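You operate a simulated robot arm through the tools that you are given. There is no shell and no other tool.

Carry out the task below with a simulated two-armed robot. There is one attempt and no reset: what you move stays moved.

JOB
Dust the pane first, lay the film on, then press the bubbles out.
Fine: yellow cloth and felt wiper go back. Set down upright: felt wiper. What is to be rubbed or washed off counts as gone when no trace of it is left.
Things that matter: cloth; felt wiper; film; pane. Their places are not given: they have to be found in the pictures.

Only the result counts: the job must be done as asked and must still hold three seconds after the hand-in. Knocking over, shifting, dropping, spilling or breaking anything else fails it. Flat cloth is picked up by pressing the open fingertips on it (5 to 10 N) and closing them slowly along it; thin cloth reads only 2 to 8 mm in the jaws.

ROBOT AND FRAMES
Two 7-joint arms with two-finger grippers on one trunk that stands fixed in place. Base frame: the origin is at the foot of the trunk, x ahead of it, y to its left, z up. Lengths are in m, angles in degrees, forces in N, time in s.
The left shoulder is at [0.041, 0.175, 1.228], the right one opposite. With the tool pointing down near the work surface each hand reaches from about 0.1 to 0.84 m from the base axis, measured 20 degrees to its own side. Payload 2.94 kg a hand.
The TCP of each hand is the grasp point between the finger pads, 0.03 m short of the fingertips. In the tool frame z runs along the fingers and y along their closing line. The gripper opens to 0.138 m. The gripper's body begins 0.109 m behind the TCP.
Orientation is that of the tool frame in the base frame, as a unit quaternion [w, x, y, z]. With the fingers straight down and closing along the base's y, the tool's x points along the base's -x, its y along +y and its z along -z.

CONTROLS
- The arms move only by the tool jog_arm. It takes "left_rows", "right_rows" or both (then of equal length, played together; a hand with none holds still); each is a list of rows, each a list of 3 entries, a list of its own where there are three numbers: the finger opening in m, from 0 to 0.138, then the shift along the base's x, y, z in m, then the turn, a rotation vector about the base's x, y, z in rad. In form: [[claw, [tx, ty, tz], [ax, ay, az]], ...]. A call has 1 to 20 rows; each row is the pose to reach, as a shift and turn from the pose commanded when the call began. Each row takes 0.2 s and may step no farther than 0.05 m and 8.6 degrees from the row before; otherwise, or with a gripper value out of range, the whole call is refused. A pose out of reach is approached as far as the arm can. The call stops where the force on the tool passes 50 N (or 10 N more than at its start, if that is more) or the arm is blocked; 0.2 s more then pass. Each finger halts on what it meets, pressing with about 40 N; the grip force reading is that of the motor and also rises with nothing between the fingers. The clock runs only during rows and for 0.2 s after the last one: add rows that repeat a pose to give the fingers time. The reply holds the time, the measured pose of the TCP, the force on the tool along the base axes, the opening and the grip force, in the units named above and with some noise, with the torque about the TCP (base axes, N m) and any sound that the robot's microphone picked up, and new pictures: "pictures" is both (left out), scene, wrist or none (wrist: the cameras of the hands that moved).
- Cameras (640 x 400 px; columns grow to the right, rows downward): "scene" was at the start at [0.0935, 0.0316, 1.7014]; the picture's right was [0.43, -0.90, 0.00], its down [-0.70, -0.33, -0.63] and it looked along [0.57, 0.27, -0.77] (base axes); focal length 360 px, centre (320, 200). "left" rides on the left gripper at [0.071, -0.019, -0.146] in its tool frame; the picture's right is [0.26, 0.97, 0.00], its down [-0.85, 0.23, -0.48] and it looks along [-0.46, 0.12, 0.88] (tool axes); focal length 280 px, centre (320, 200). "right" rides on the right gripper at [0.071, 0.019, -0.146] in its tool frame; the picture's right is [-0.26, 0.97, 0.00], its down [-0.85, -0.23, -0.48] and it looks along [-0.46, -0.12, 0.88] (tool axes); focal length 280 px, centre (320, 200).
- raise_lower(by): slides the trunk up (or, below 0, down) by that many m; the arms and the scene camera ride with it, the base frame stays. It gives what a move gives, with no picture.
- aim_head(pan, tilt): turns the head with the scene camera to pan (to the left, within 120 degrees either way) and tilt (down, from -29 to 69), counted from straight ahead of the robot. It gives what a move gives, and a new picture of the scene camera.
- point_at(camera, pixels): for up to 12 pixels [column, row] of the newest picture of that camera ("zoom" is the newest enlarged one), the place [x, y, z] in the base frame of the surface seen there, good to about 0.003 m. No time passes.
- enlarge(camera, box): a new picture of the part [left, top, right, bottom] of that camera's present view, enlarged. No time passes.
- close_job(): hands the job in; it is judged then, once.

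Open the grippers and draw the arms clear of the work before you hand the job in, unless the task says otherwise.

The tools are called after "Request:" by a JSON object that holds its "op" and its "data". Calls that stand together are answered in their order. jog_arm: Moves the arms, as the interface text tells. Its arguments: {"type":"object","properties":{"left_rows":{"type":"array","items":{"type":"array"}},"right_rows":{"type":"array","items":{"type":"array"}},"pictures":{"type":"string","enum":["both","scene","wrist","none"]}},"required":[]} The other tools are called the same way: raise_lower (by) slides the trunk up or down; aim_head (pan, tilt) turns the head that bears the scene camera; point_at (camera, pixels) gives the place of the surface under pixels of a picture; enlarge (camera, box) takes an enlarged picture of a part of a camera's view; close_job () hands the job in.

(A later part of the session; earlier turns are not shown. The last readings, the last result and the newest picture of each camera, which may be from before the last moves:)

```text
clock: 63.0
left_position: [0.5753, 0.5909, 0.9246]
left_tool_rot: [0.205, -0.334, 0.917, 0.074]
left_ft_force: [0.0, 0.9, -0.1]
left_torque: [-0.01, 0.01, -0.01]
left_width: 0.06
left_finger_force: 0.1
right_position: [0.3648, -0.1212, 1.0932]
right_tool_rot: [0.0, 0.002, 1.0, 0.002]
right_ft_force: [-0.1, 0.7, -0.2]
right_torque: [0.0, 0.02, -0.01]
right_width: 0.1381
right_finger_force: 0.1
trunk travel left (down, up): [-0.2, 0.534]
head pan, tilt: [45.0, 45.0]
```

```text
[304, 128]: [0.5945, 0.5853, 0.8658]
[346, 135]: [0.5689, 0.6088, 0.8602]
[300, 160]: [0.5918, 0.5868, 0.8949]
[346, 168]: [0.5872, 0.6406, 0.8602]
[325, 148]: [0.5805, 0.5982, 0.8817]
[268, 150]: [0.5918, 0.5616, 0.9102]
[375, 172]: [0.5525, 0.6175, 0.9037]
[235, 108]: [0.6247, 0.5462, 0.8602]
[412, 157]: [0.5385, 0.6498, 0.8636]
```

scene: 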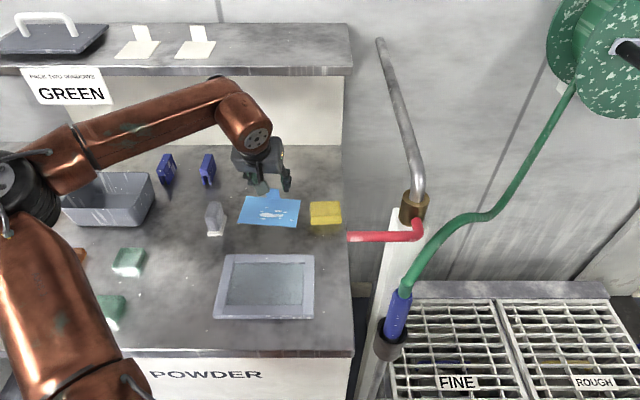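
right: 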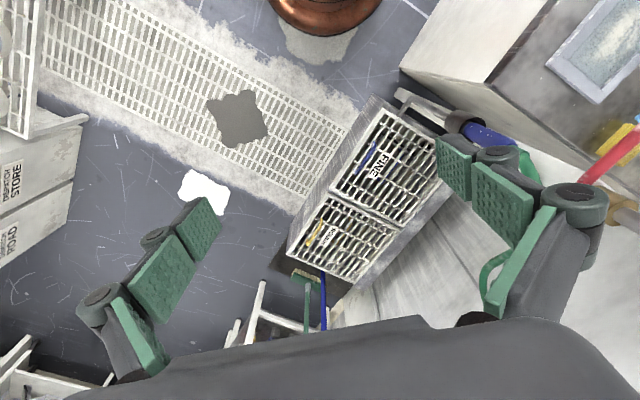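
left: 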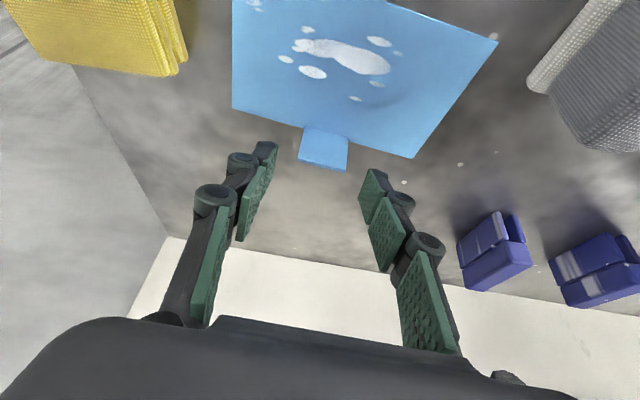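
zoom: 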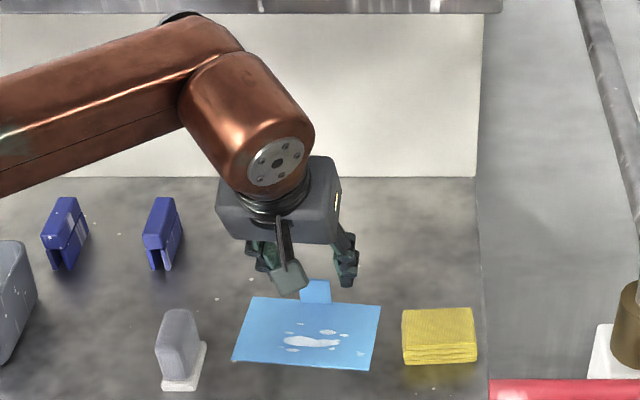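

Knob is 6 cm from the shelf. I descend to z≈0.899 so the pads straddle the tab's sides.

Request:
{"op": "jog_arm", "data": {"left_rows": [[0.06, [-0.0005, 0.0005, -0.01], [0, 0, 0]], [0.06, [-0.0005, 0.0005, -0.02], [0, 0, 0]], [0.06, [-0.0005, 0.0005, -0.0256], [0, 0, 0]], [0.06, [-0.0005, 0.0005, -0.0256], [0, 0, 0]]]}}

Request:
{"op": "enlarge", "data": {"camera": "left", "box": [220, 90, 440, 250]}}

Request:
{"op": "enlarge", "data": {"camera": "scene", "box": [215, 130, 315, 240]}}

```text
clock: 64.0
left_position: [0.5732, 0.5909, 0.8996]
left_tool_rot: [0.205, -0.334, 0.917, 0.075]
left_ft_force: [0.0, 0.1, 0.5]
left_torque: [0.01, 0.0, 0.0]
left_width: 0.0599
left_finger_force: 0.1
right_position: [0.3641, -0.1216, 1.092]
right_tool_rot: [0.0, 0.003, 1.0, 0.003]
right_ft_force: [-1.0, 0.3, 0.8]
right_torque: [0.02, -0.02, 0.02]
right_width: 0.1379
right_finger_force: 0.0
trunk travel left (down, up): [-0.2, 0.534]
head pan, tilt: [45.0, 45.0]
```

scene: 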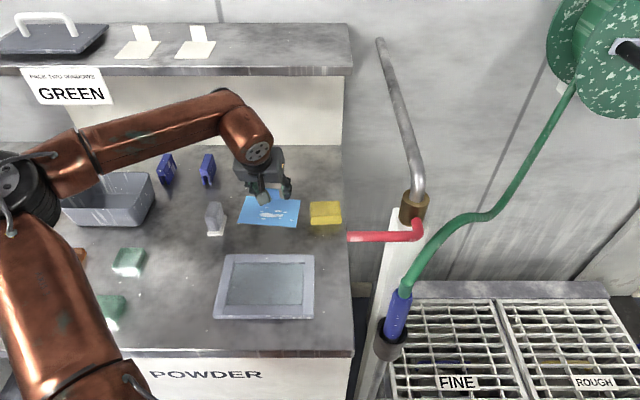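
left: 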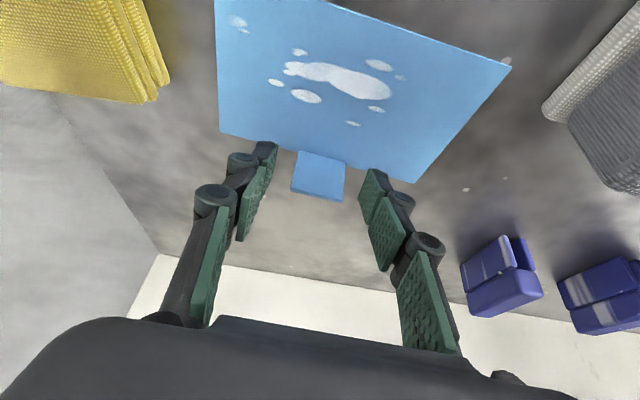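

```text
2.50 times, centred on (330, 170) of left
```

zoom: 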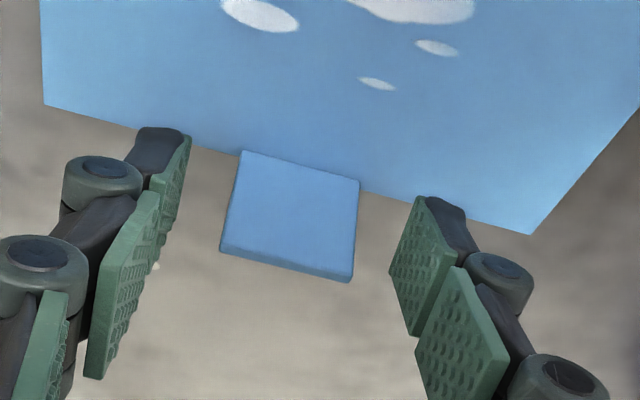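

```text
3.64 times, centred on (265, 185) of scene
```

zoom: 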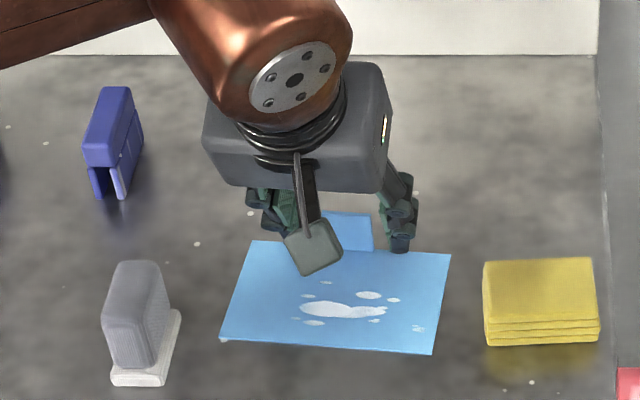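

The tab is between the pads. I close slowly on its side edges.

Request:
{"op": "jog_arm", "data": {"left_rows": [[0.05, [0, 0, 0], [0, 0, 0]], [0.042, [0, 0, 0], [0, 0, 0]], [0.036, [0, 0, 0], [0, 0, 0]], [0.03, [0, 0, 0], [0, 0, 0]], [0.024, [0, 0, 0], [0, 0, 0]], [0.024, [0, 0, 0], [0, 0, 0]]]}}

Request:
{"op": "enlarge", "data": {"camera": "left", "box": [220, 90, 440, 250]}}

```text
clock: 65.4
left_position: [0.5736, 0.5916, 0.899]
left_tool_rot: [0.203, -0.333, 0.918, 0.073]
left_ft_force: [0.0, -0.3, -0.3]
left_torque: [0.02, -0.05, -0.01]
left_width: 0.0323
left_finger_force: 40.7
right_position: [0.3647, -0.122, 1.0921]
right_tool_rot: [-0.002, 0.003, 1.0, 0.001]
right_ft_force: [-0.1, 0.3, 1.1]
right_torque: [0.0, 0.01, -0.04]
right_width: 0.1378
right_finger_force: 0.1
trunk travel left (down, up): [-0.2, 0.534]
head pan, tilt: [45.0, 45.0]
```

scene: 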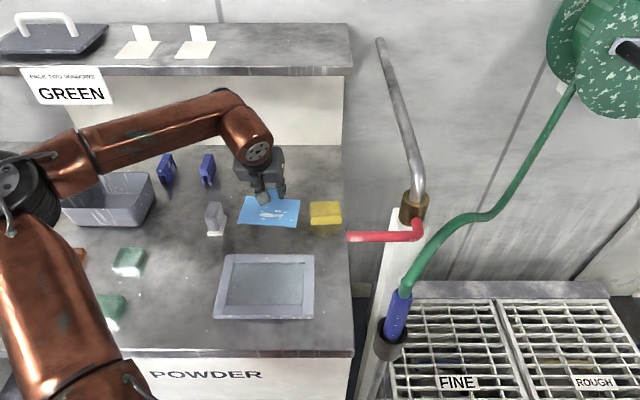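
left: 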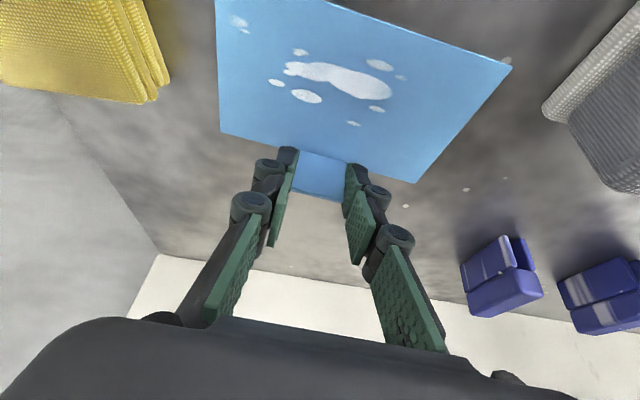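

```text
2.50 times, centred on (330, 170) of left
```

zoom: 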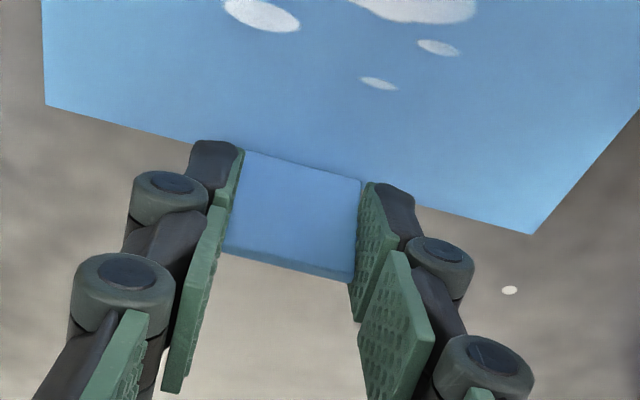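

Gripped: width 0.0323, 40.7 N. I lift by ~15 mm slowly and check that the film follows and stays level.

Request:
{"op": "jog_arm", "data": {"left_rows": [[0.024, [0, 0, 0.003], [0, 0, 0]], [0.024, [0, 0, 0.007], [0, 0, 0]], [0.024, [0, 0, 0.012], [0, 0, 0]], [0.024, [0, 0, 0.016], [0, 0, 0]]]}}

Request:
{"op": "enlarge", "data": {"camera": "scene", "box": [190, 140, 350, 240]}}

Request:
{"op": "point_at", "data": {"camera": "left", "pixels": [[225, 125], [410, 175], [500, 70], [225, 20], [350, 80], [320, 178]]}}

```text
clock: 66.4
left_position: [0.5737, 0.5909, 0.9146]
left_tool_rot: [0.203, -0.335, 0.917, 0.074]
left_ft_force: [-0.3, 0.6, -0.8]
left_torque: [0.0, 0.01, 0.0]
left_width: 0.0322
left_finger_force: 39.9
right_position: [0.3649, -0.1211, 1.0916]
right_tool_rot: [-0.001, 0.002, 1.0, 0.002]
right_ft_force: [0.4, -0.5, 0.9]
right_torque: [-0.02, 0.01, 0.02]
right_width: 0.1381
right_finger_force: 0.0
trunk travel left (down, up): [-0.2, 0.534]
head pan, tilt: [45.0, 45.0]
```

scene: 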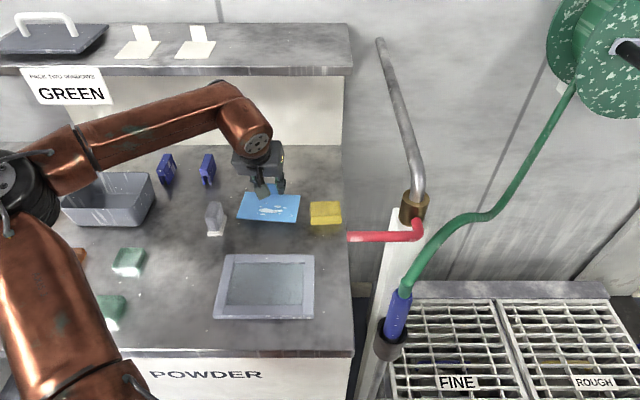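
left: 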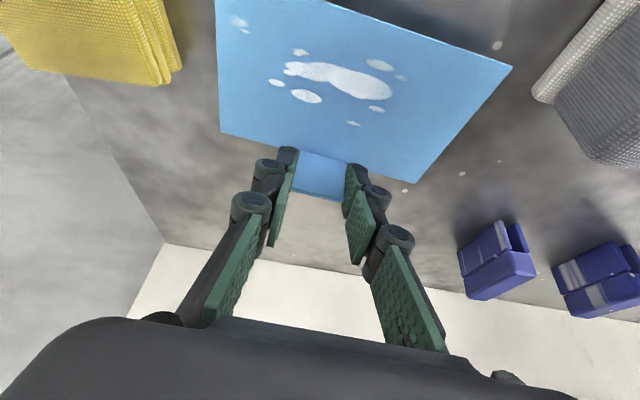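

```text
4.00 times, centred on (270, 190) of scene
```

zoom: 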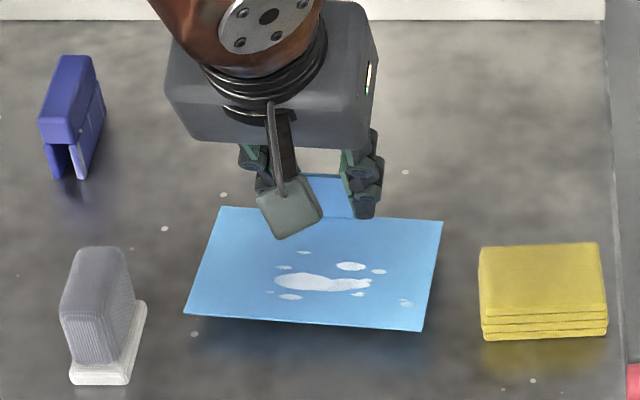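

```text
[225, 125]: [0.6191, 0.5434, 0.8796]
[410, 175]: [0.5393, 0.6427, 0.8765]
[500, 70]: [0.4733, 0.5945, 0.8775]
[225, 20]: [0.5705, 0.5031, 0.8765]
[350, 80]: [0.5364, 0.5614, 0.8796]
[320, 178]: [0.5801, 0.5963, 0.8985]
```

The film hangs level (z≈0.878 everywhere). I measure its corners precisely to compute its pose relative to the hand.

Request:
{"op": "point_at", "data": {"camera": "zoom", "pixels": [[224, 209], [440, 223], [419, 328], [188, 310], [305, 265], [442, 222], [420, 330], [186, 312]]}}

Request:
{"op": "enlarge", "data": {"camera": "left", "box": [390, 50, 530, 190]}}

Request:
{"op": "point_at", "data": {"camera": "left", "pixels": [[221, 130], [412, 181], [508, 67], [217, 5]]}}

```text
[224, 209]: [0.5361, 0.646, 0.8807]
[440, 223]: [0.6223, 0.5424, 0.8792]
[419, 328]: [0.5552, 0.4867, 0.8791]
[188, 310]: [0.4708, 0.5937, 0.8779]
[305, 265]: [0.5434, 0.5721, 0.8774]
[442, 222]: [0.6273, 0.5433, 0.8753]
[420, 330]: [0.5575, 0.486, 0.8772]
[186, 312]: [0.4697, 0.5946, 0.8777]
```

```text
2.86 times, centred on (460, 120) of left
```

zoom: 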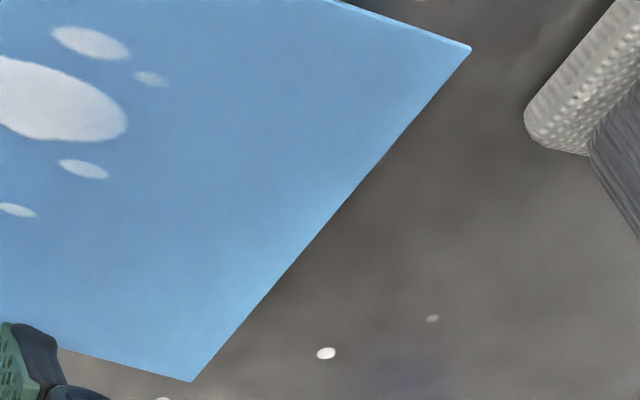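

```text
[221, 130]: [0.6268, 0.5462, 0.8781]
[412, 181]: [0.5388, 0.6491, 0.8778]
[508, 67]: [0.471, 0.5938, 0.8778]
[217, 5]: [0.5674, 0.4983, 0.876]
```

Film center relative to the TCP comes out as (u≈0, v≈−0.034) once turned. Now I measure the pane's frame and opening again, precisely, in an enlarged scene view.

Request:
{"op": "enlarge", "data": {"camera": "scene", "box": [205, 245, 325, 325]}}

Request:
{"op": "point_at", "data": {"camera": "zoom", "pixels": [[125, 52], [564, 52], [560, 350], [60, 350], [168, 98], [508, 98], [504, 297], [135, 297], [320, 90], [320, 306], [112, 200], [538, 200]]}}

```text
5.00 times, centred on (265, 285) of scene
```

zoom: 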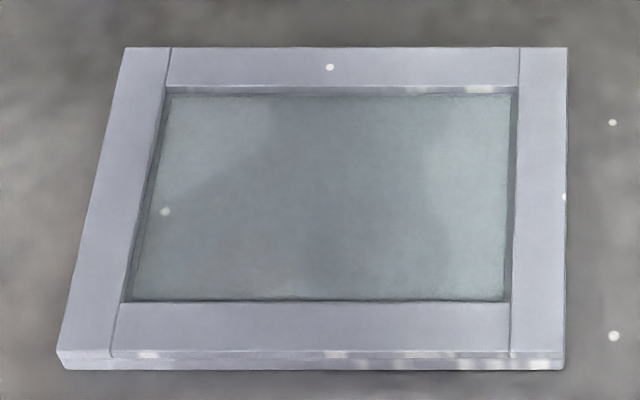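

```text
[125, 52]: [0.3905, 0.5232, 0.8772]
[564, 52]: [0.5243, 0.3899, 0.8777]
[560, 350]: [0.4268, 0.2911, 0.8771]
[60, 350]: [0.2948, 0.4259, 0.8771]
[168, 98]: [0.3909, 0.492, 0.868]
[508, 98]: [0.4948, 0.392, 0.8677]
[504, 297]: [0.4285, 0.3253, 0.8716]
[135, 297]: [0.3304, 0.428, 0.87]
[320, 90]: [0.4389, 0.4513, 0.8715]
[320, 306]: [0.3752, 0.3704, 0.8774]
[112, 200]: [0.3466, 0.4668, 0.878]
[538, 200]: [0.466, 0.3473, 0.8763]
```

Opening ≈0.144×0.096 m centred at (u 0.001, v 0.5775); film ≈0.139×0.089. I carry the film at z≈0.95 to a hover above the pane, turning it +5.5° to line up.

Request:
{"op": "jog_arm", "data": {"left_rows": [[0.024, [0, 0, 0.015], [0, 0, 0]], [0.024, [-0.006, -0.007, 0.035], [0, 0, 0.008]], [0.024, [-0.022, -0.025, 0.035], [0, 0, 0.02]], [0.024, [-0.044, -0.05, 0.035], [0, 0, 0.034]], [0.024, [-0.068, -0.077, 0.035], [0, 0, 0.048]], [0.024, [-0.092, -0.104, 0.035], [0, 0, 0.064]], [0.024, [-0.115, -0.13, 0.035], [0, 0, 0.08]], [0.024, [-0.132, -0.149, 0.035], [0, 0, 0.092]], [0.024, [-0.1407, -0.1586, 0.03], [0, 0, 0.096]], [0.024, [-0.1407, -0.1586, 0.02], [0, 0, 0.096]]]}}

Request:
{"op": "enlarge", "data": {"camera": "scene", "box": [190, 220, 340, 330]}}

Request:
{"op": "enlarge", "data": {"camera": "left", "box": [160, 0, 540, 240]}}

```text
clock: 68.6
left_position: [0.4336, 0.4346, 0.9357]
left_tool_rot: [0.199, -0.377, 0.901, 0.083]
left_ft_force: [0.8, 0.3, -0.5]
left_torque: [-0.02, -0.01, -0.01]
left_width: 0.0326
left_finger_force: 39.9
right_position: [0.3653, -0.1211, 1.0925]
right_tool_rot: [-0.001, 0.003, 1.0, 0.001]
right_ft_force: [0.3, 0.1, 0.1]
right_torque: [-0.02, -0.01, 0.04]
right_width: 0.1381
right_finger_force: 0.0
trunk travel left (down, up): [-0.2, 0.534]
head pan, tilt: [45.0, 45.0]
```

scene: 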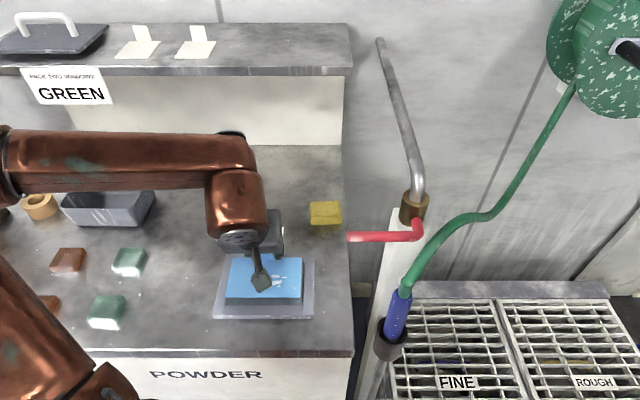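
left: 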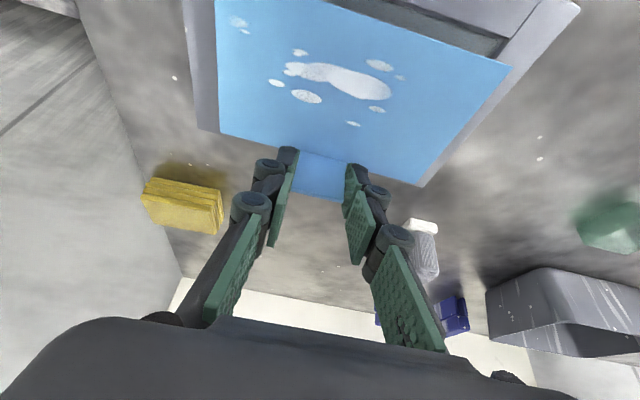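

```text
3.64 times, centred on (265, 275) of scene
```

zoom: 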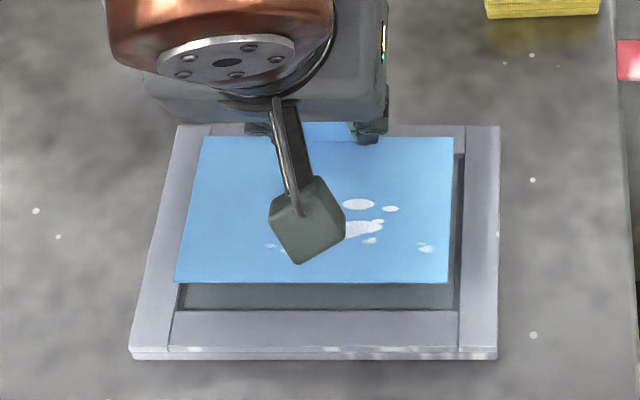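

```text
1.67 times, centred on (350, 120) of left
```

zoom: 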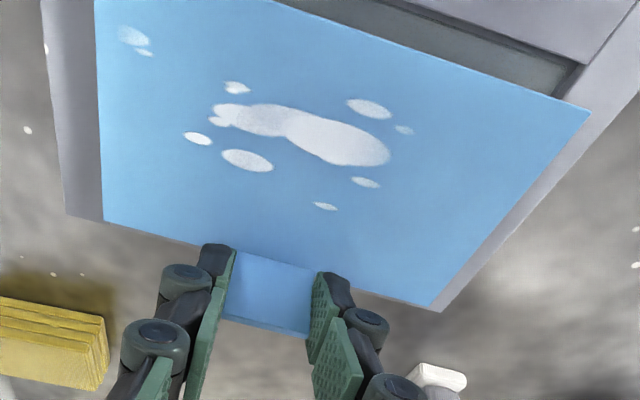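

The film hovers above the opening. I measure its corners and pane reference in the same enlarged scene picture.

Request:
{"op": "enlarge", "data": {"camera": "scene", "box": [205, 245, 325, 325]}}

Request:
{"op": "point_at", "data": {"camera": "zoom", "pixels": [[163, 67], [505, 67], [498, 260], [125, 260], [300, 260], [160, 160], [500, 160], [62, 350], [560, 350], [562, 60]]}}

```text
5.00 times, centred on (265, 285) of scene
```

zoom: 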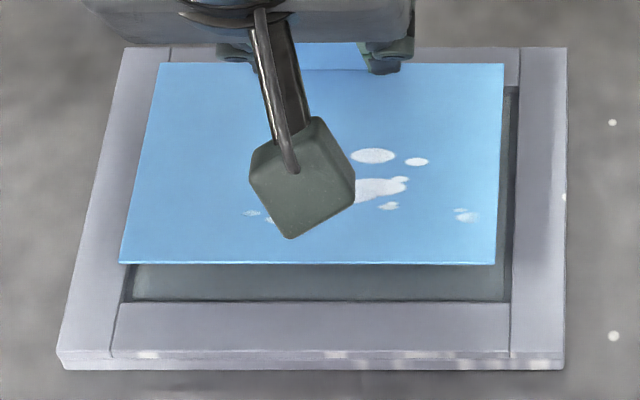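

```text
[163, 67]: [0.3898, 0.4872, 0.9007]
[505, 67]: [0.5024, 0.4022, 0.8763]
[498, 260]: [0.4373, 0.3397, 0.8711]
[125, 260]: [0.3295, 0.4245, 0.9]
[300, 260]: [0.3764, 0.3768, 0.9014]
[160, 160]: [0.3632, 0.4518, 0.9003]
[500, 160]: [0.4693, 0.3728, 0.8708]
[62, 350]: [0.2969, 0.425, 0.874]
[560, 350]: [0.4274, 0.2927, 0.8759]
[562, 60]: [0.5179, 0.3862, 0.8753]
```

My right-hand points fell beside the film; I take them again a bit further inside.

Request:
{"op": "point_at", "data": {"camera": "zoom", "pixels": [[499, 67], [496, 110], [494, 160], [491, 258], [163, 67], [123, 259], [150, 120], [136, 190], [480, 260], [200, 260]]}}

Request:
{"op": "point_at", "data": {"camera": "left", "pixels": [[221, 131], [411, 184], [506, 67], [218, 20], [200, 129], [425, 186], [578, 8], [300, 148], [400, 176]]}}

```text
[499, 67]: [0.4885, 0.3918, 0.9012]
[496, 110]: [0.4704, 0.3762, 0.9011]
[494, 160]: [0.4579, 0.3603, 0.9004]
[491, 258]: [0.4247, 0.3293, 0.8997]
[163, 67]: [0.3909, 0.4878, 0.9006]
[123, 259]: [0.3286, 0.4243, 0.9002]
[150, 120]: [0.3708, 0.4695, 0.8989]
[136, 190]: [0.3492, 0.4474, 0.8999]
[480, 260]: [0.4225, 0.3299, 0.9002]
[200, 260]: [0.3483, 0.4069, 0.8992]
```

```text
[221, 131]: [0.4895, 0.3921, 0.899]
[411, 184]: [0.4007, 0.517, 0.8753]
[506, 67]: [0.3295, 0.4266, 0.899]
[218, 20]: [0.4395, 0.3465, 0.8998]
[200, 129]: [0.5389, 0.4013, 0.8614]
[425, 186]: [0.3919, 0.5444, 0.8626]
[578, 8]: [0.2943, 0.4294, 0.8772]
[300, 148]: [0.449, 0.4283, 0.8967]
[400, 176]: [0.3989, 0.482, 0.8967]
```

Film center is (0.000, 0.577), almost exactly the target. I descend to z≈0.916 (film ~7 mm above the glass, about at the frame top) and re-check alignment.

Request:
{"op": "jog_arm", "data": {"left_rows": [[0.024, [0.0004, -0.0004, -0.008], [0, 0, 0]], [0.024, [0.0006, -0.0006, -0.015], [0, 0, 0]], [0.024, [0.0006, -0.0006, -0.0195], [0, 0, 0]], [0.024, [0.0006, -0.0006, -0.0195], [0, 0, 0]]]}}

Request:
{"op": "enlarge", "data": {"camera": "scene", "box": [205, 245, 325, 325]}}

Request:
{"op": "enlarge", "data": {"camera": "left", "box": [160, 0, 540, 240]}}

```text
clock: 69.6
left_position: [0.4349, 0.433, 0.9166]
left_tool_rot: [0.201, -0.377, 0.9, 0.084]
left_ft_force: [0.1, -0.8, -0.6]
left_torque: [-0.01, -0.01, -0.01]
left_width: 0.0325
left_finger_force: 39.7
right_position: [0.3644, -0.1231, 1.092]
right_tool_rot: [0.0, 0.002, 1.0, 0.003]
right_ft_force: [0.1, 0.2, 0.1]
right_torque: [0.0, 0.02, -0.02]
right_width: 0.1378
right_finger_force: 0.0
trunk travel left (down, up): [-0.2, 0.534]
head pan, tilt: [45.0, 45.0]
```

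scene: 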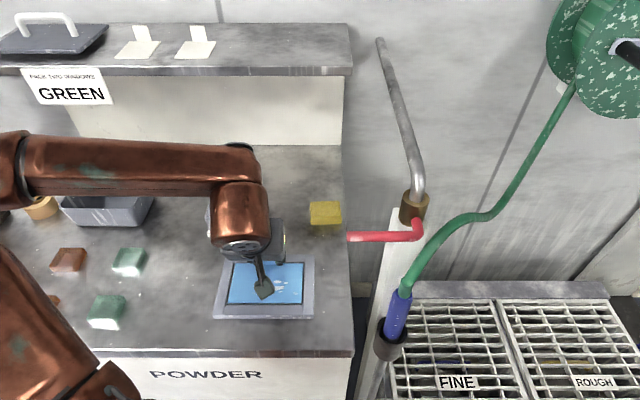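
left: 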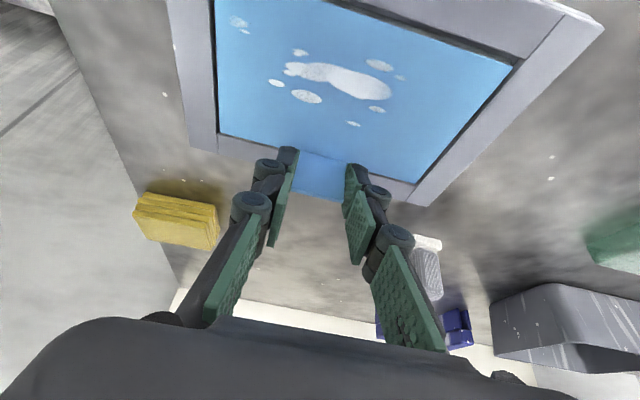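

```text
5.00 times, centred on (265, 285) of scene
```

zoom: 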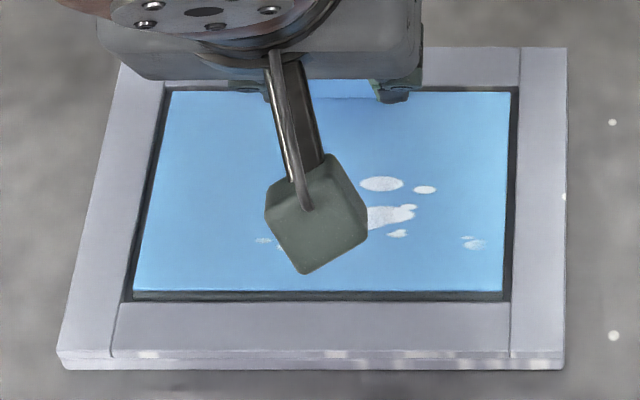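

```text
1.67 times, centred on (350, 120) of left
```

zoom: 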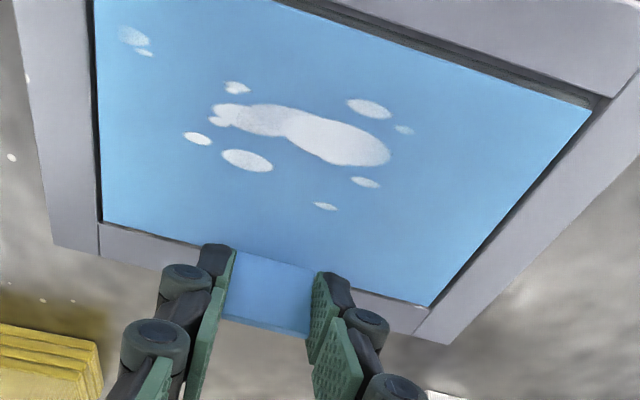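

The film sits inside the opening with even side gaps; the back gap is slightly smaller than the front one, so I shift −v by 1.5 mm while lowering to z≈0.911.

Request:
{"op": "jog_arm", "data": {"left_rows": [[0.024, [-0.0011, -0.0011, -0.001], [0, 0, 0]], [0.024, [-0.0011, -0.0011, -0.0035], [0, 0, 0]], [0.024, [-0.0011, -0.0011, -0.0055], [0, 0, 0]], [0.024, [-0.0011, -0.0011, -0.0055], [0, 0, 0]]], "pictures": "wrist"}}

Request:
{"op": "enlarge", "data": {"camera": "left", "box": [160, 0, 540, 240]}}

Request:
{"op": "enlarge", "data": {"camera": "scene", "box": [205, 245, 325, 325]}}

```text
clock: 70.6
left_position: [0.4335, 0.4319, 0.9126]
left_tool_rot: [0.203, -0.377, 0.9, 0.084]
left_ft_force: [1.0, -0.3, 17.0]
left_torque: [-0.31, 0.39, -0.01]
left_width: 0.0323
left_finger_force: 39.3
right_position: [0.3643, -0.122, 1.0932]
right_tool_rot: [0.001, 0.002, 1.0, 0.002]
right_ft_force: [-0.9, -1.1, 0.0]
right_torque: [-0.02, 0.01, 0.0]
right_width: 0.1379
right_finger_force: 0.1
trunk travel left (down, up): [-0.2, 0.534]
head pan, tilt: [45.0, 45.0]
```

left: 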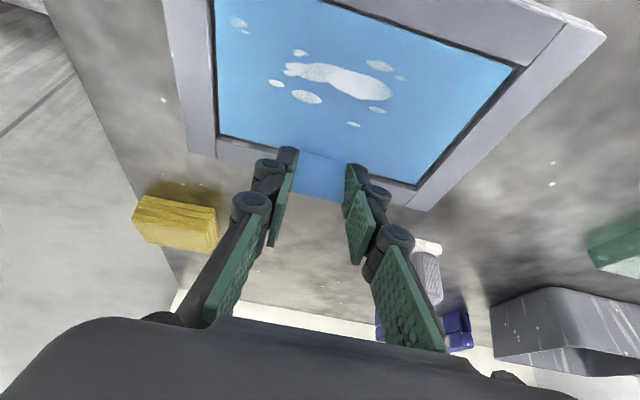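

```text
1.67 times, centred on (350, 120) of left
```

zoom: 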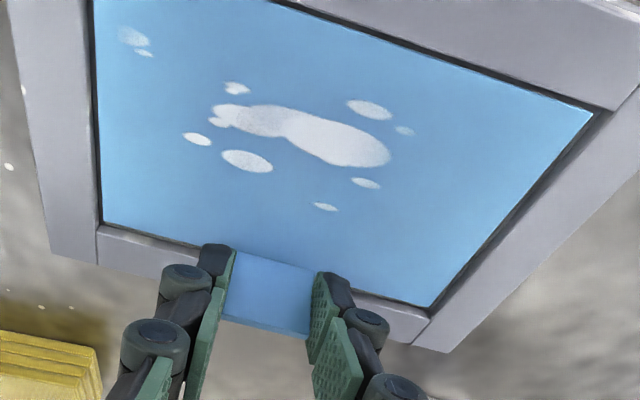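

```text
5.00 times, centred on (265, 285) of scene
```

zoom: 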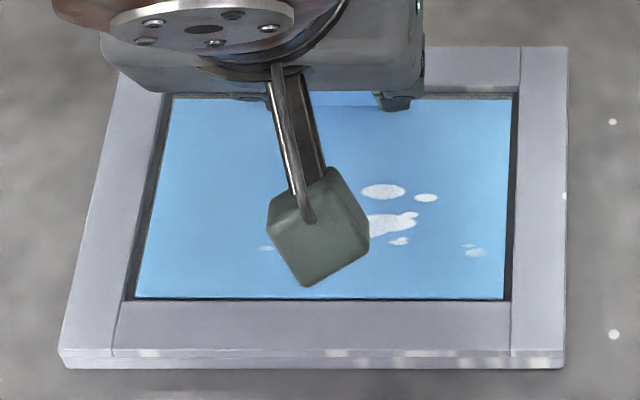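

Contact: 17 N, with the pressure center near the film's middle, so it lies flat on the glass inside the frame. I ease up 1 mm and open the fingers slowly.

Request:
{"op": "jog_arm", "data": {"left_rows": [[0.024, [0, 0, 0.0007], [0, 0, 0]], [0.034, [0, 0, 0.001], [0, 0, 0]], [0.04, [0, 0, 0.001], [0, 0, 0]], [0.048, [0, 0, 0.001], [0, 0, 0]], [0.056, [0, 0, 0.001], [0, 0, 0]], [0.056, [0, 0, 0.001], [0, 0, 0]]]}}

Request:
{"op": "enlarge", "data": {"camera": "left", "box": [160, 0, 540, 240]}}

```text
clock: 72.0
left_position: [0.4328, 0.4315, 0.9122]
left_tool_rot: [0.2, -0.377, 0.9, 0.084]
left_ft_force: [0.4, -0.5, -0.5]
left_torque: [0.04, -0.02, 0.02]
left_width: 0.0561
left_finger_force: 0.0
right_position: [0.3638, -0.1216, 1.0926]
right_tool_rot: [-0.001, 0.003, 1.0, 0.002]
right_ft_force: [-1.1, 0.7, -0.1]
right_torque: [0.01, 0.05, 0.02]
right_width: 0.138
right_finger_force: 0.2
trunk travel left (down, up): [-0.2, 0.534]
head pan, tilt: [45.0, 45.0]
```

scene: 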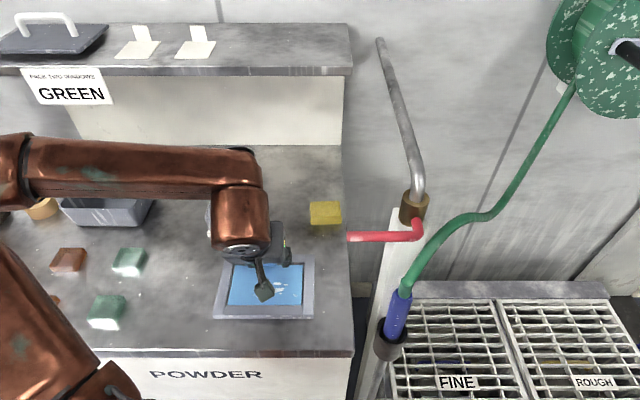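
left: 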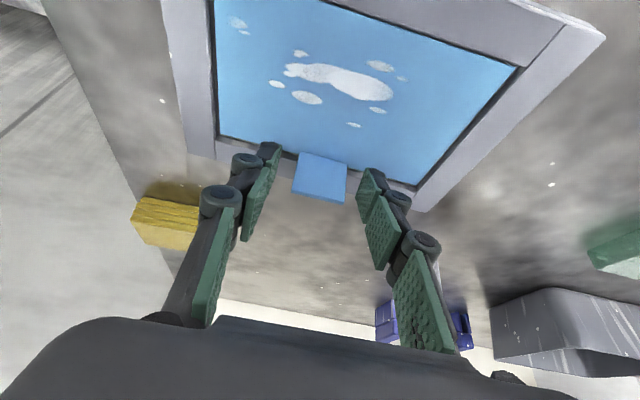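

```text
1.67 times, centred on (350, 120) of left
```

zoom: 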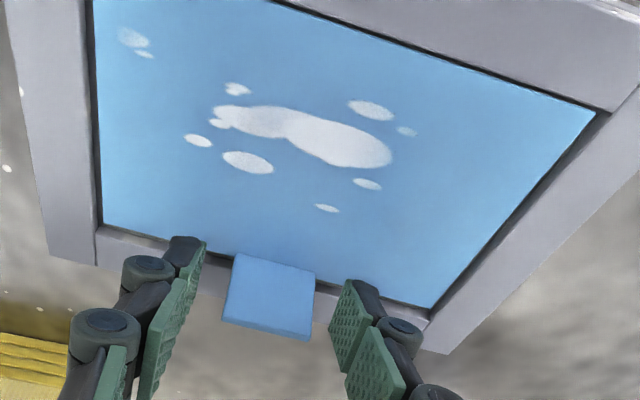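

The film is released and flat in the frame; the white blobs on it are the bubbles to press out. I rise clear and look.

Request:
{"op": "jog_arm", "data": {"left_rows": [[0.06, [0, 0, 0.012], [0, 0, 0]], [0.06, [0, 0, 0.03], [0, 0, 0]], [0.06, [0, 0, 0.06], [0, 0, 0]], [0.06, [0, 0, 0.08], [0, 0, 0]]]}}

Request:
{"op": "enlarge", "data": {"camera": "left", "box": [160, 0, 540, 240]}}

Request:
{"op": "enlarge", "data": {"camera": "scene", "box": [205, 245, 325, 325]}}

```text
clock: 73.0
left_position: [0.4322, 0.43, 0.9928]
left_tool_rot: [0.199, -0.378, 0.9, 0.084]
left_ft_force: [0.3, -1.1, 0.4]
left_torque: [0.01, 0.02, -0.04]
left_width: 0.0601
left_finger_force: 0.0
right_position: [0.3642, -0.1222, 1.0925]
right_tool_rot: [-0.001, 0.004, 1.0, 0.002]
right_ft_force: [0.5, 0.3, -0.5]
right_torque: [-0.03, -0.02, -0.02]
right_width: 0.1378
right_finger_force: 0.1
trunk travel left (down, up): [-0.2, 0.534]
head pan, tilt: [45.0, 45.0]
```

scene: 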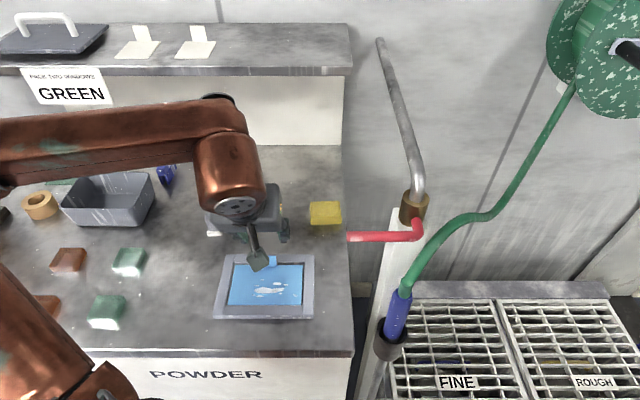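
left: 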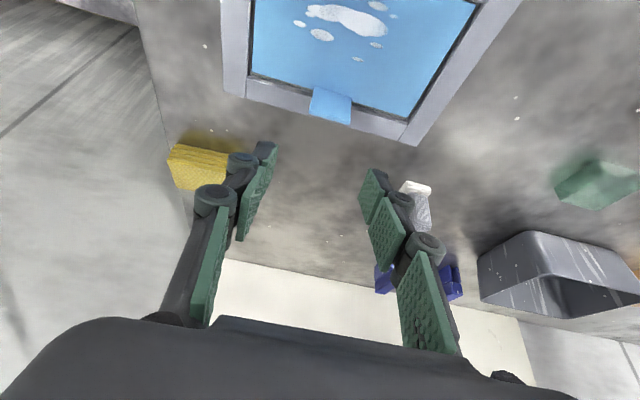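

```text
1.67 times, centred on (350, 120) of left
```

zoom: 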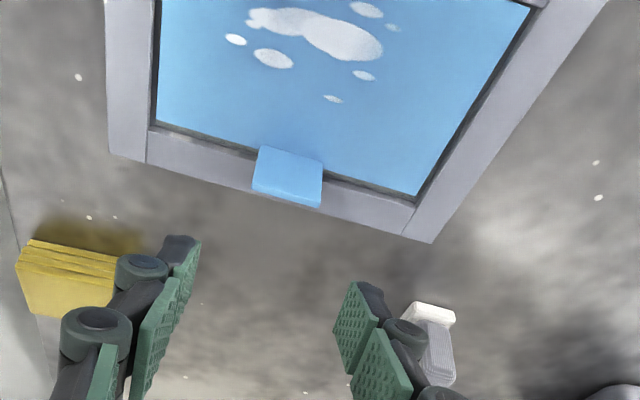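

```text
5.00 times, centred on (265, 285) of scene
```

zoom: 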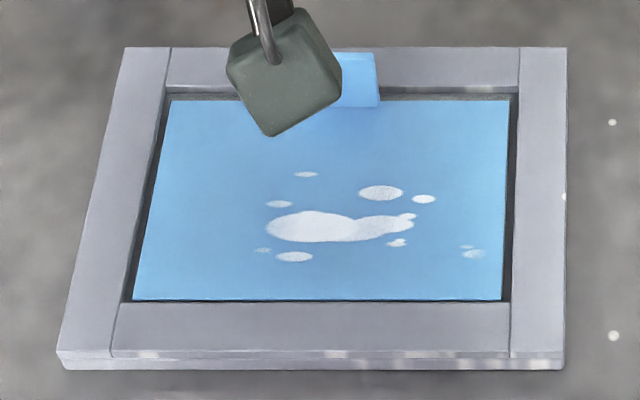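

Film lies well inside the frame. Next the felt wiper: I move the hand above it (≈0.426, 0.613, z≈0.985), reducing the tilt to 15°.

Request:
{"op": "jog_arm", "data": {"left_rows": [[0.06, [0, 0.02, 0], [-0.02, 0.02, 0]], [0.06, [-0.001, 0.05, 0], [-0.045, 0.045, 0]], [0.06, [-0.002, 0.085, 0], [-0.07, 0.07, 0]], [0.06, [-0.004, 0.12, 0], [-0.095, 0.095, 0]], [0.06, [-0.005, 0.155, -0.004], [-0.115, 0.115, 0]], [0.06, [-0.0058, 0.1831, -0.008], [-0.1234, 0.1234, 0]], [0.06, [-0.0058, 0.1831, -0.008], [-0.1234, 0.1234, 0]]]}}

Request:
{"op": "enlarge", "data": {"camera": "left", "box": [220, 60, 460, 240]}}

```text
clock: 74.6
left_position: [0.4261, 0.6163, 0.9843]
left_tool_rot: [0.12, -0.382, 0.915, 0.051]
left_ft_force: [-0.7, 0.2, 0.4]
left_torque: [0.01, 0.01, -0.01]
left_width: 0.0601
left_finger_force: 0.0
right_position: [0.3641, -0.1223, 1.0925]
right_tool_rot: [-0.001, 0.002, 1.0, 0.002]
right_ft_force: [-0.2, -0.7, -0.3]
right_torque: [0.01, 0.02, -0.01]
right_width: 0.138
right_finger_force: 0.0
trunk travel left (down, up): [-0.2, 0.534]
head pan, tilt: [45.0, 45.0]
```

scene: 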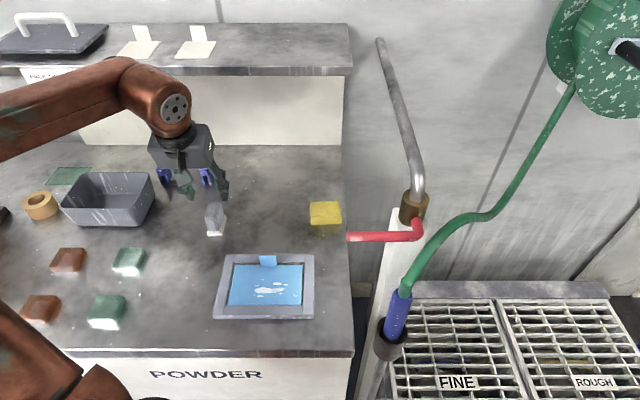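
left: 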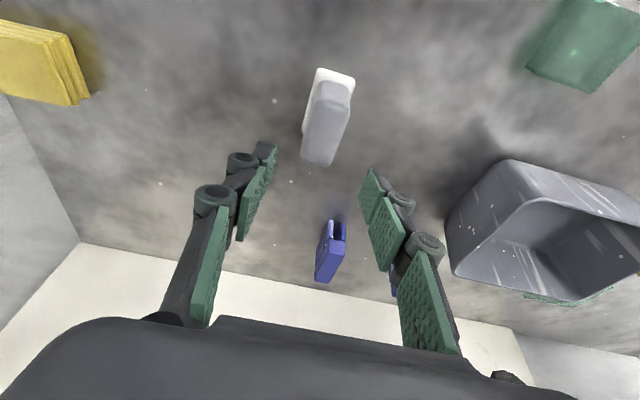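

```text
2.22 times, centred on (340, 150) of left
```

zoom: 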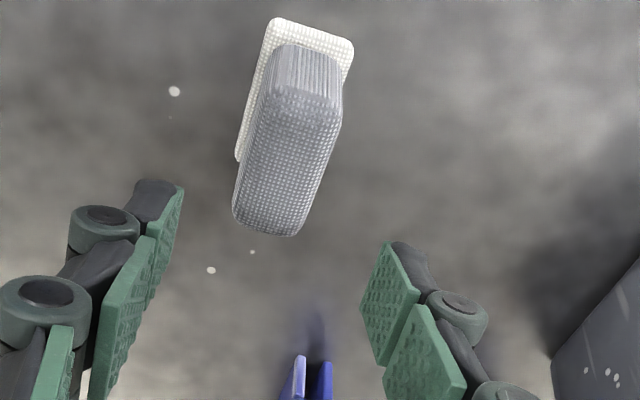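

The wiper is visible between the fingers. I measure its handle top and base corners.

Request:
{"op": "point_at", "data": {"camera": "zoom", "pixels": [[272, 100], [335, 112], [240, 208], [292, 228], [287, 160], [275, 25], [347, 45], [240, 150], [302, 70]]}}

Request:
{"op": "enlarge", "data": {"camera": "scene", "box": [180, 180, 250, 245]}}

```text
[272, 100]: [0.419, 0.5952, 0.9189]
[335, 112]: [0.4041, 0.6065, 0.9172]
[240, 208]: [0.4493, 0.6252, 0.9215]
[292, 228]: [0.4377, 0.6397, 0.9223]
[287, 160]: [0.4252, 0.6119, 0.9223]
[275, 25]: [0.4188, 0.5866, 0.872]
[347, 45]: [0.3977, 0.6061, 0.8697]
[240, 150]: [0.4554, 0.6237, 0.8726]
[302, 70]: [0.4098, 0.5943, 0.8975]
```

```text
6.15 times, centred on (215, 212) of scene
```

zoom: 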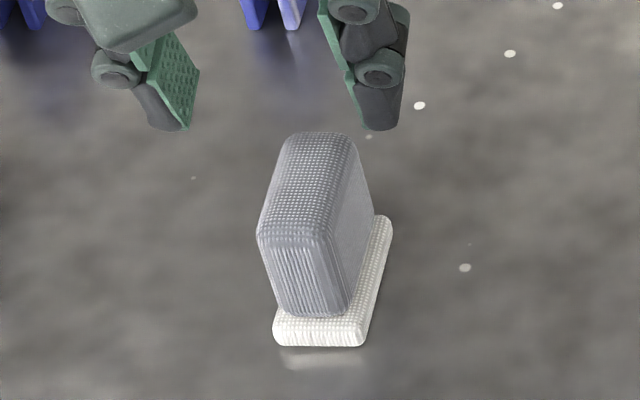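

Handle center is (u −0.1337, v 0.738), unrotated. I descend around it to z≈0.925 and check.

Request:
{"op": "jog_arm", "data": {"left_rows": [[0.06, [-0.0005, -0.0015, -0.02], [0, 0, 0]], [0.06, [-0.0005, -0.0015, -0.04], [0, 0, 0]], [0.06, [-0.0005, -0.0015, -0.059], [0, 0, 0]], [0.06, [-0.0005, -0.0015, -0.059], [0, 0, 0]]]}}

Request:
{"op": "enlarge", "data": {"camera": "left", "box": [220, 60, 460, 240]}}

Request:
{"op": "enlarge", "data": {"camera": "scene", "box": [150, 130, 250, 245]}}

```text
clock: 75.6
left_position: [0.4265, 0.6143, 0.924]
left_tool_rot: [0.12, -0.384, 0.914, 0.051]
left_ft_force: [0.1, -0.4, 0.7]
left_torque: [-0.04, 0.01, 0.0]
left_width: 0.06
left_finger_force: 0.1
right_position: [0.3641, -0.1217, 1.0926]
right_tool_rot: [-0.001, 0.002, 1.0, 0.002]
right_ft_force: [0.8, 0.0, -0.7]
right_torque: [-0.01, 0.01, 0.03]
right_width: 0.1381
right_finger_force: 0.1
trunk travel left (down, up): [-0.2, 0.534]
head pan, tilt: [45.0, 45.0]
```

scene: 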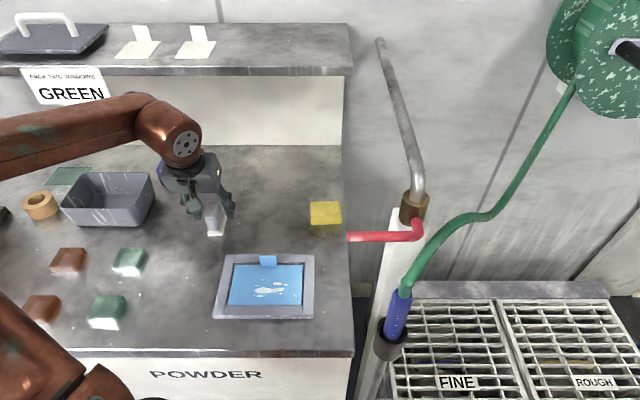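
left: 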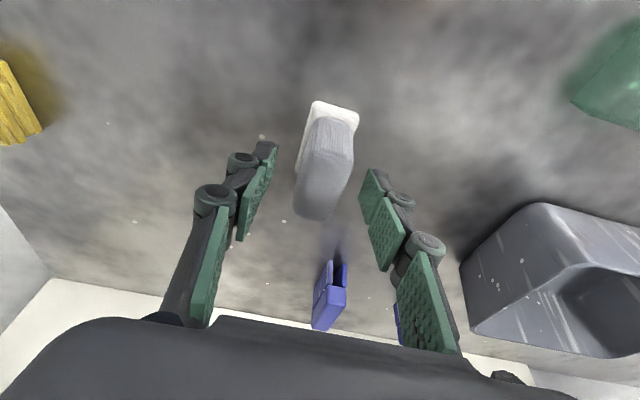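

```text
2.22 times, centred on (340, 150) of left
```

zoom: 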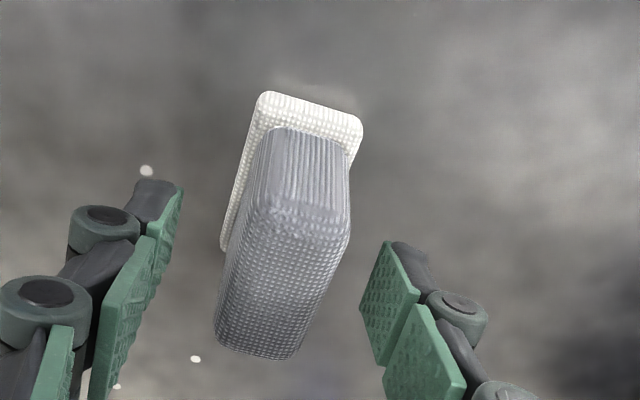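

```text
3.48 times, centred on (200, 188) of scene
```

zoom: 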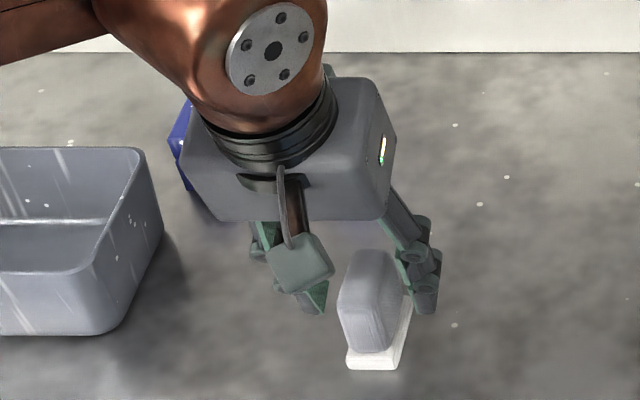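

Clearances are fine. I descend to z≈0.908 (finger tips just above the felt base).

Request:
{"op": "jog_arm", "data": {"left_rows": [[0.06, [-0.0007, 0.0004, -0.006], [0, 0, 0]], [0.06, [-0.0007, 0.0004, -0.012], [0, 0, 0]], [0.06, [-0.0007, 0.0004, -0.0155], [0, 0, 0]], [0.06, [-0.0007, 0.0004, -0.0155], [0, 0, 0]]], "pictures": "wrist"}}

Request:
{"op": "enlarge", "data": {"camera": "left", "box": [220, 60, 460, 240]}}

Request:
{"op": "enlarge", "data": {"camera": "scene", "box": [150, 130, 250, 245]}}

```text
clock: 76.6
left_position: [0.4255, 0.6139, 0.9095]
left_tool_rot: [0.122, -0.382, 0.914, 0.051]
left_ft_force: [0.3, -0.2, -0.3]
left_torque: [0.0, 0.02, -0.01]
left_width: 0.0599
left_finger_force: 0.3
right_position: [0.3651, -0.1224, 1.0919]
right_tool_rot: [0.0, 0.002, 1.0, 0.002]
right_ft_force: [-0.3, 0.1, -0.1]
right_torque: [0.02, 0.0, -0.01]
right_width: 0.138
right_finger_force: 0.1
trunk travel left (down, up): [-0.2, 0.534]
head pan, tilt: [45.0, 45.0]
```

left: 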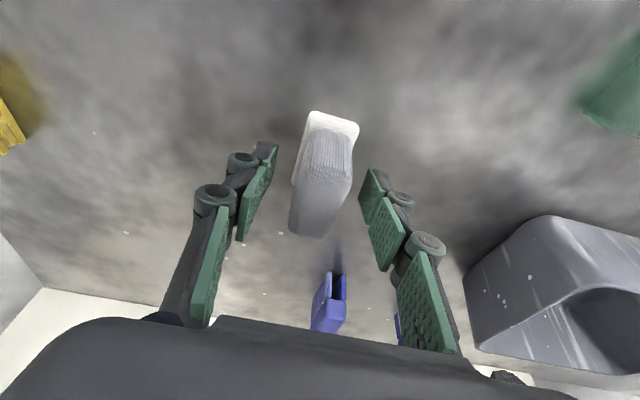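

```text
2.22 times, centred on (340, 150) of left
```

zoom: 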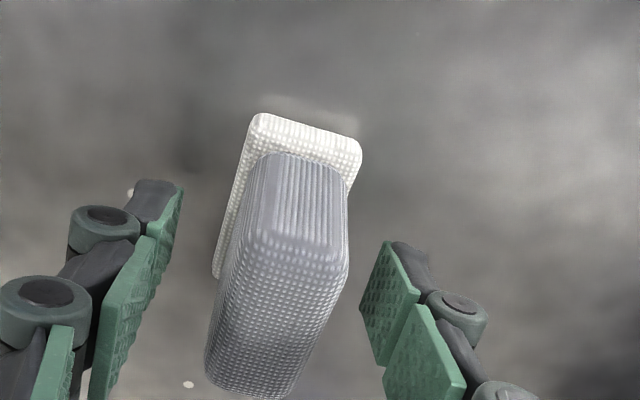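

```text
3.48 times, centred on (200, 188) of scene
```

zoom: 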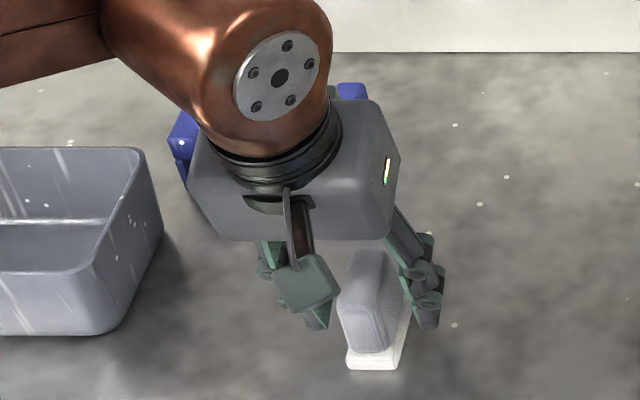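

The handle is centred between the pads. I close slowly on it.

Request:
{"op": "jog_arm", "data": {"left_rows": [[0.05, [0, 0, 0], [0, 0, 0]], [0.04, [0, 0, 0], [0, 0, 0]], [0.032, [0, 0, 0], [0, 0, 0]], [0.025, [0, 0, 0], [0, 0, 0]], [0.018, [0, 0, 0], [0, 0, 0]], [0.012, [0, 0, 0], [0, 0, 0]], [0.012, [0, 0, 0], [0, 0, 0]]], "pictures": "wrist"}}

Request:
{"op": "enlarge", "data": {"camera": "left", "box": [220, 60, 460, 240]}}

```text
clock: 78.2
left_position: [0.4258, 0.6155, 0.9081]
left_tool_rot: [0.121, -0.382, 0.915, 0.052]
left_ft_force: [0.6, 0.2, 0.3]
left_torque: [0.02, 0.02, 0.02]
left_width: 0.0265
left_finger_force: 39.8
right_position: [0.3651, -0.121, 1.0937]
right_tool_rot: [-0.001, 0.004, 1.0, 0.002]
right_ft_force: [-0.2, -0.4, -0.5]
right_torque: [0.04, -0.01, 0.0]
right_width: 0.1377
right_finger_force: 0.1
trunk travel left (down, up): [-0.2, 0.534]
head pan, tilt: [45.0, 45.0]
```

left: 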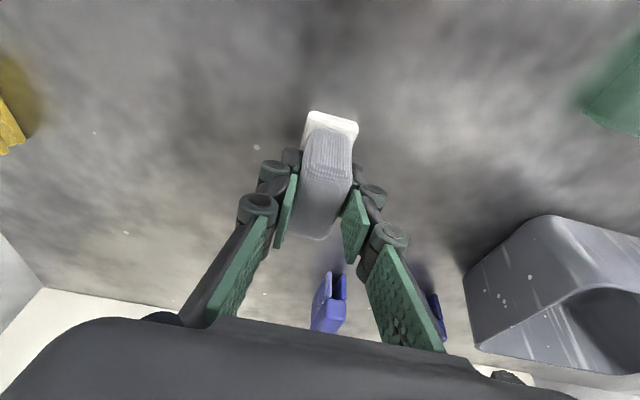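

```text
2.22 times, centred on (340, 150) of left
```

zoom: 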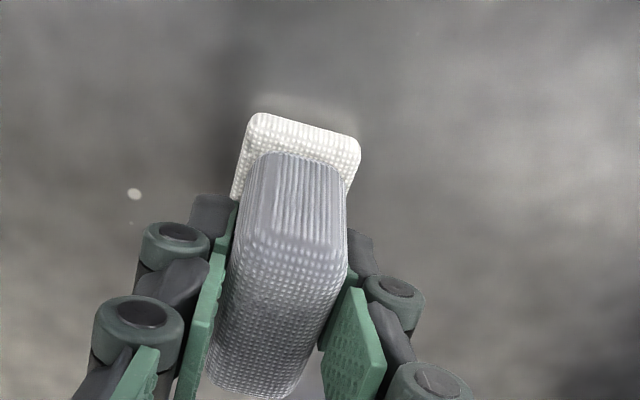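

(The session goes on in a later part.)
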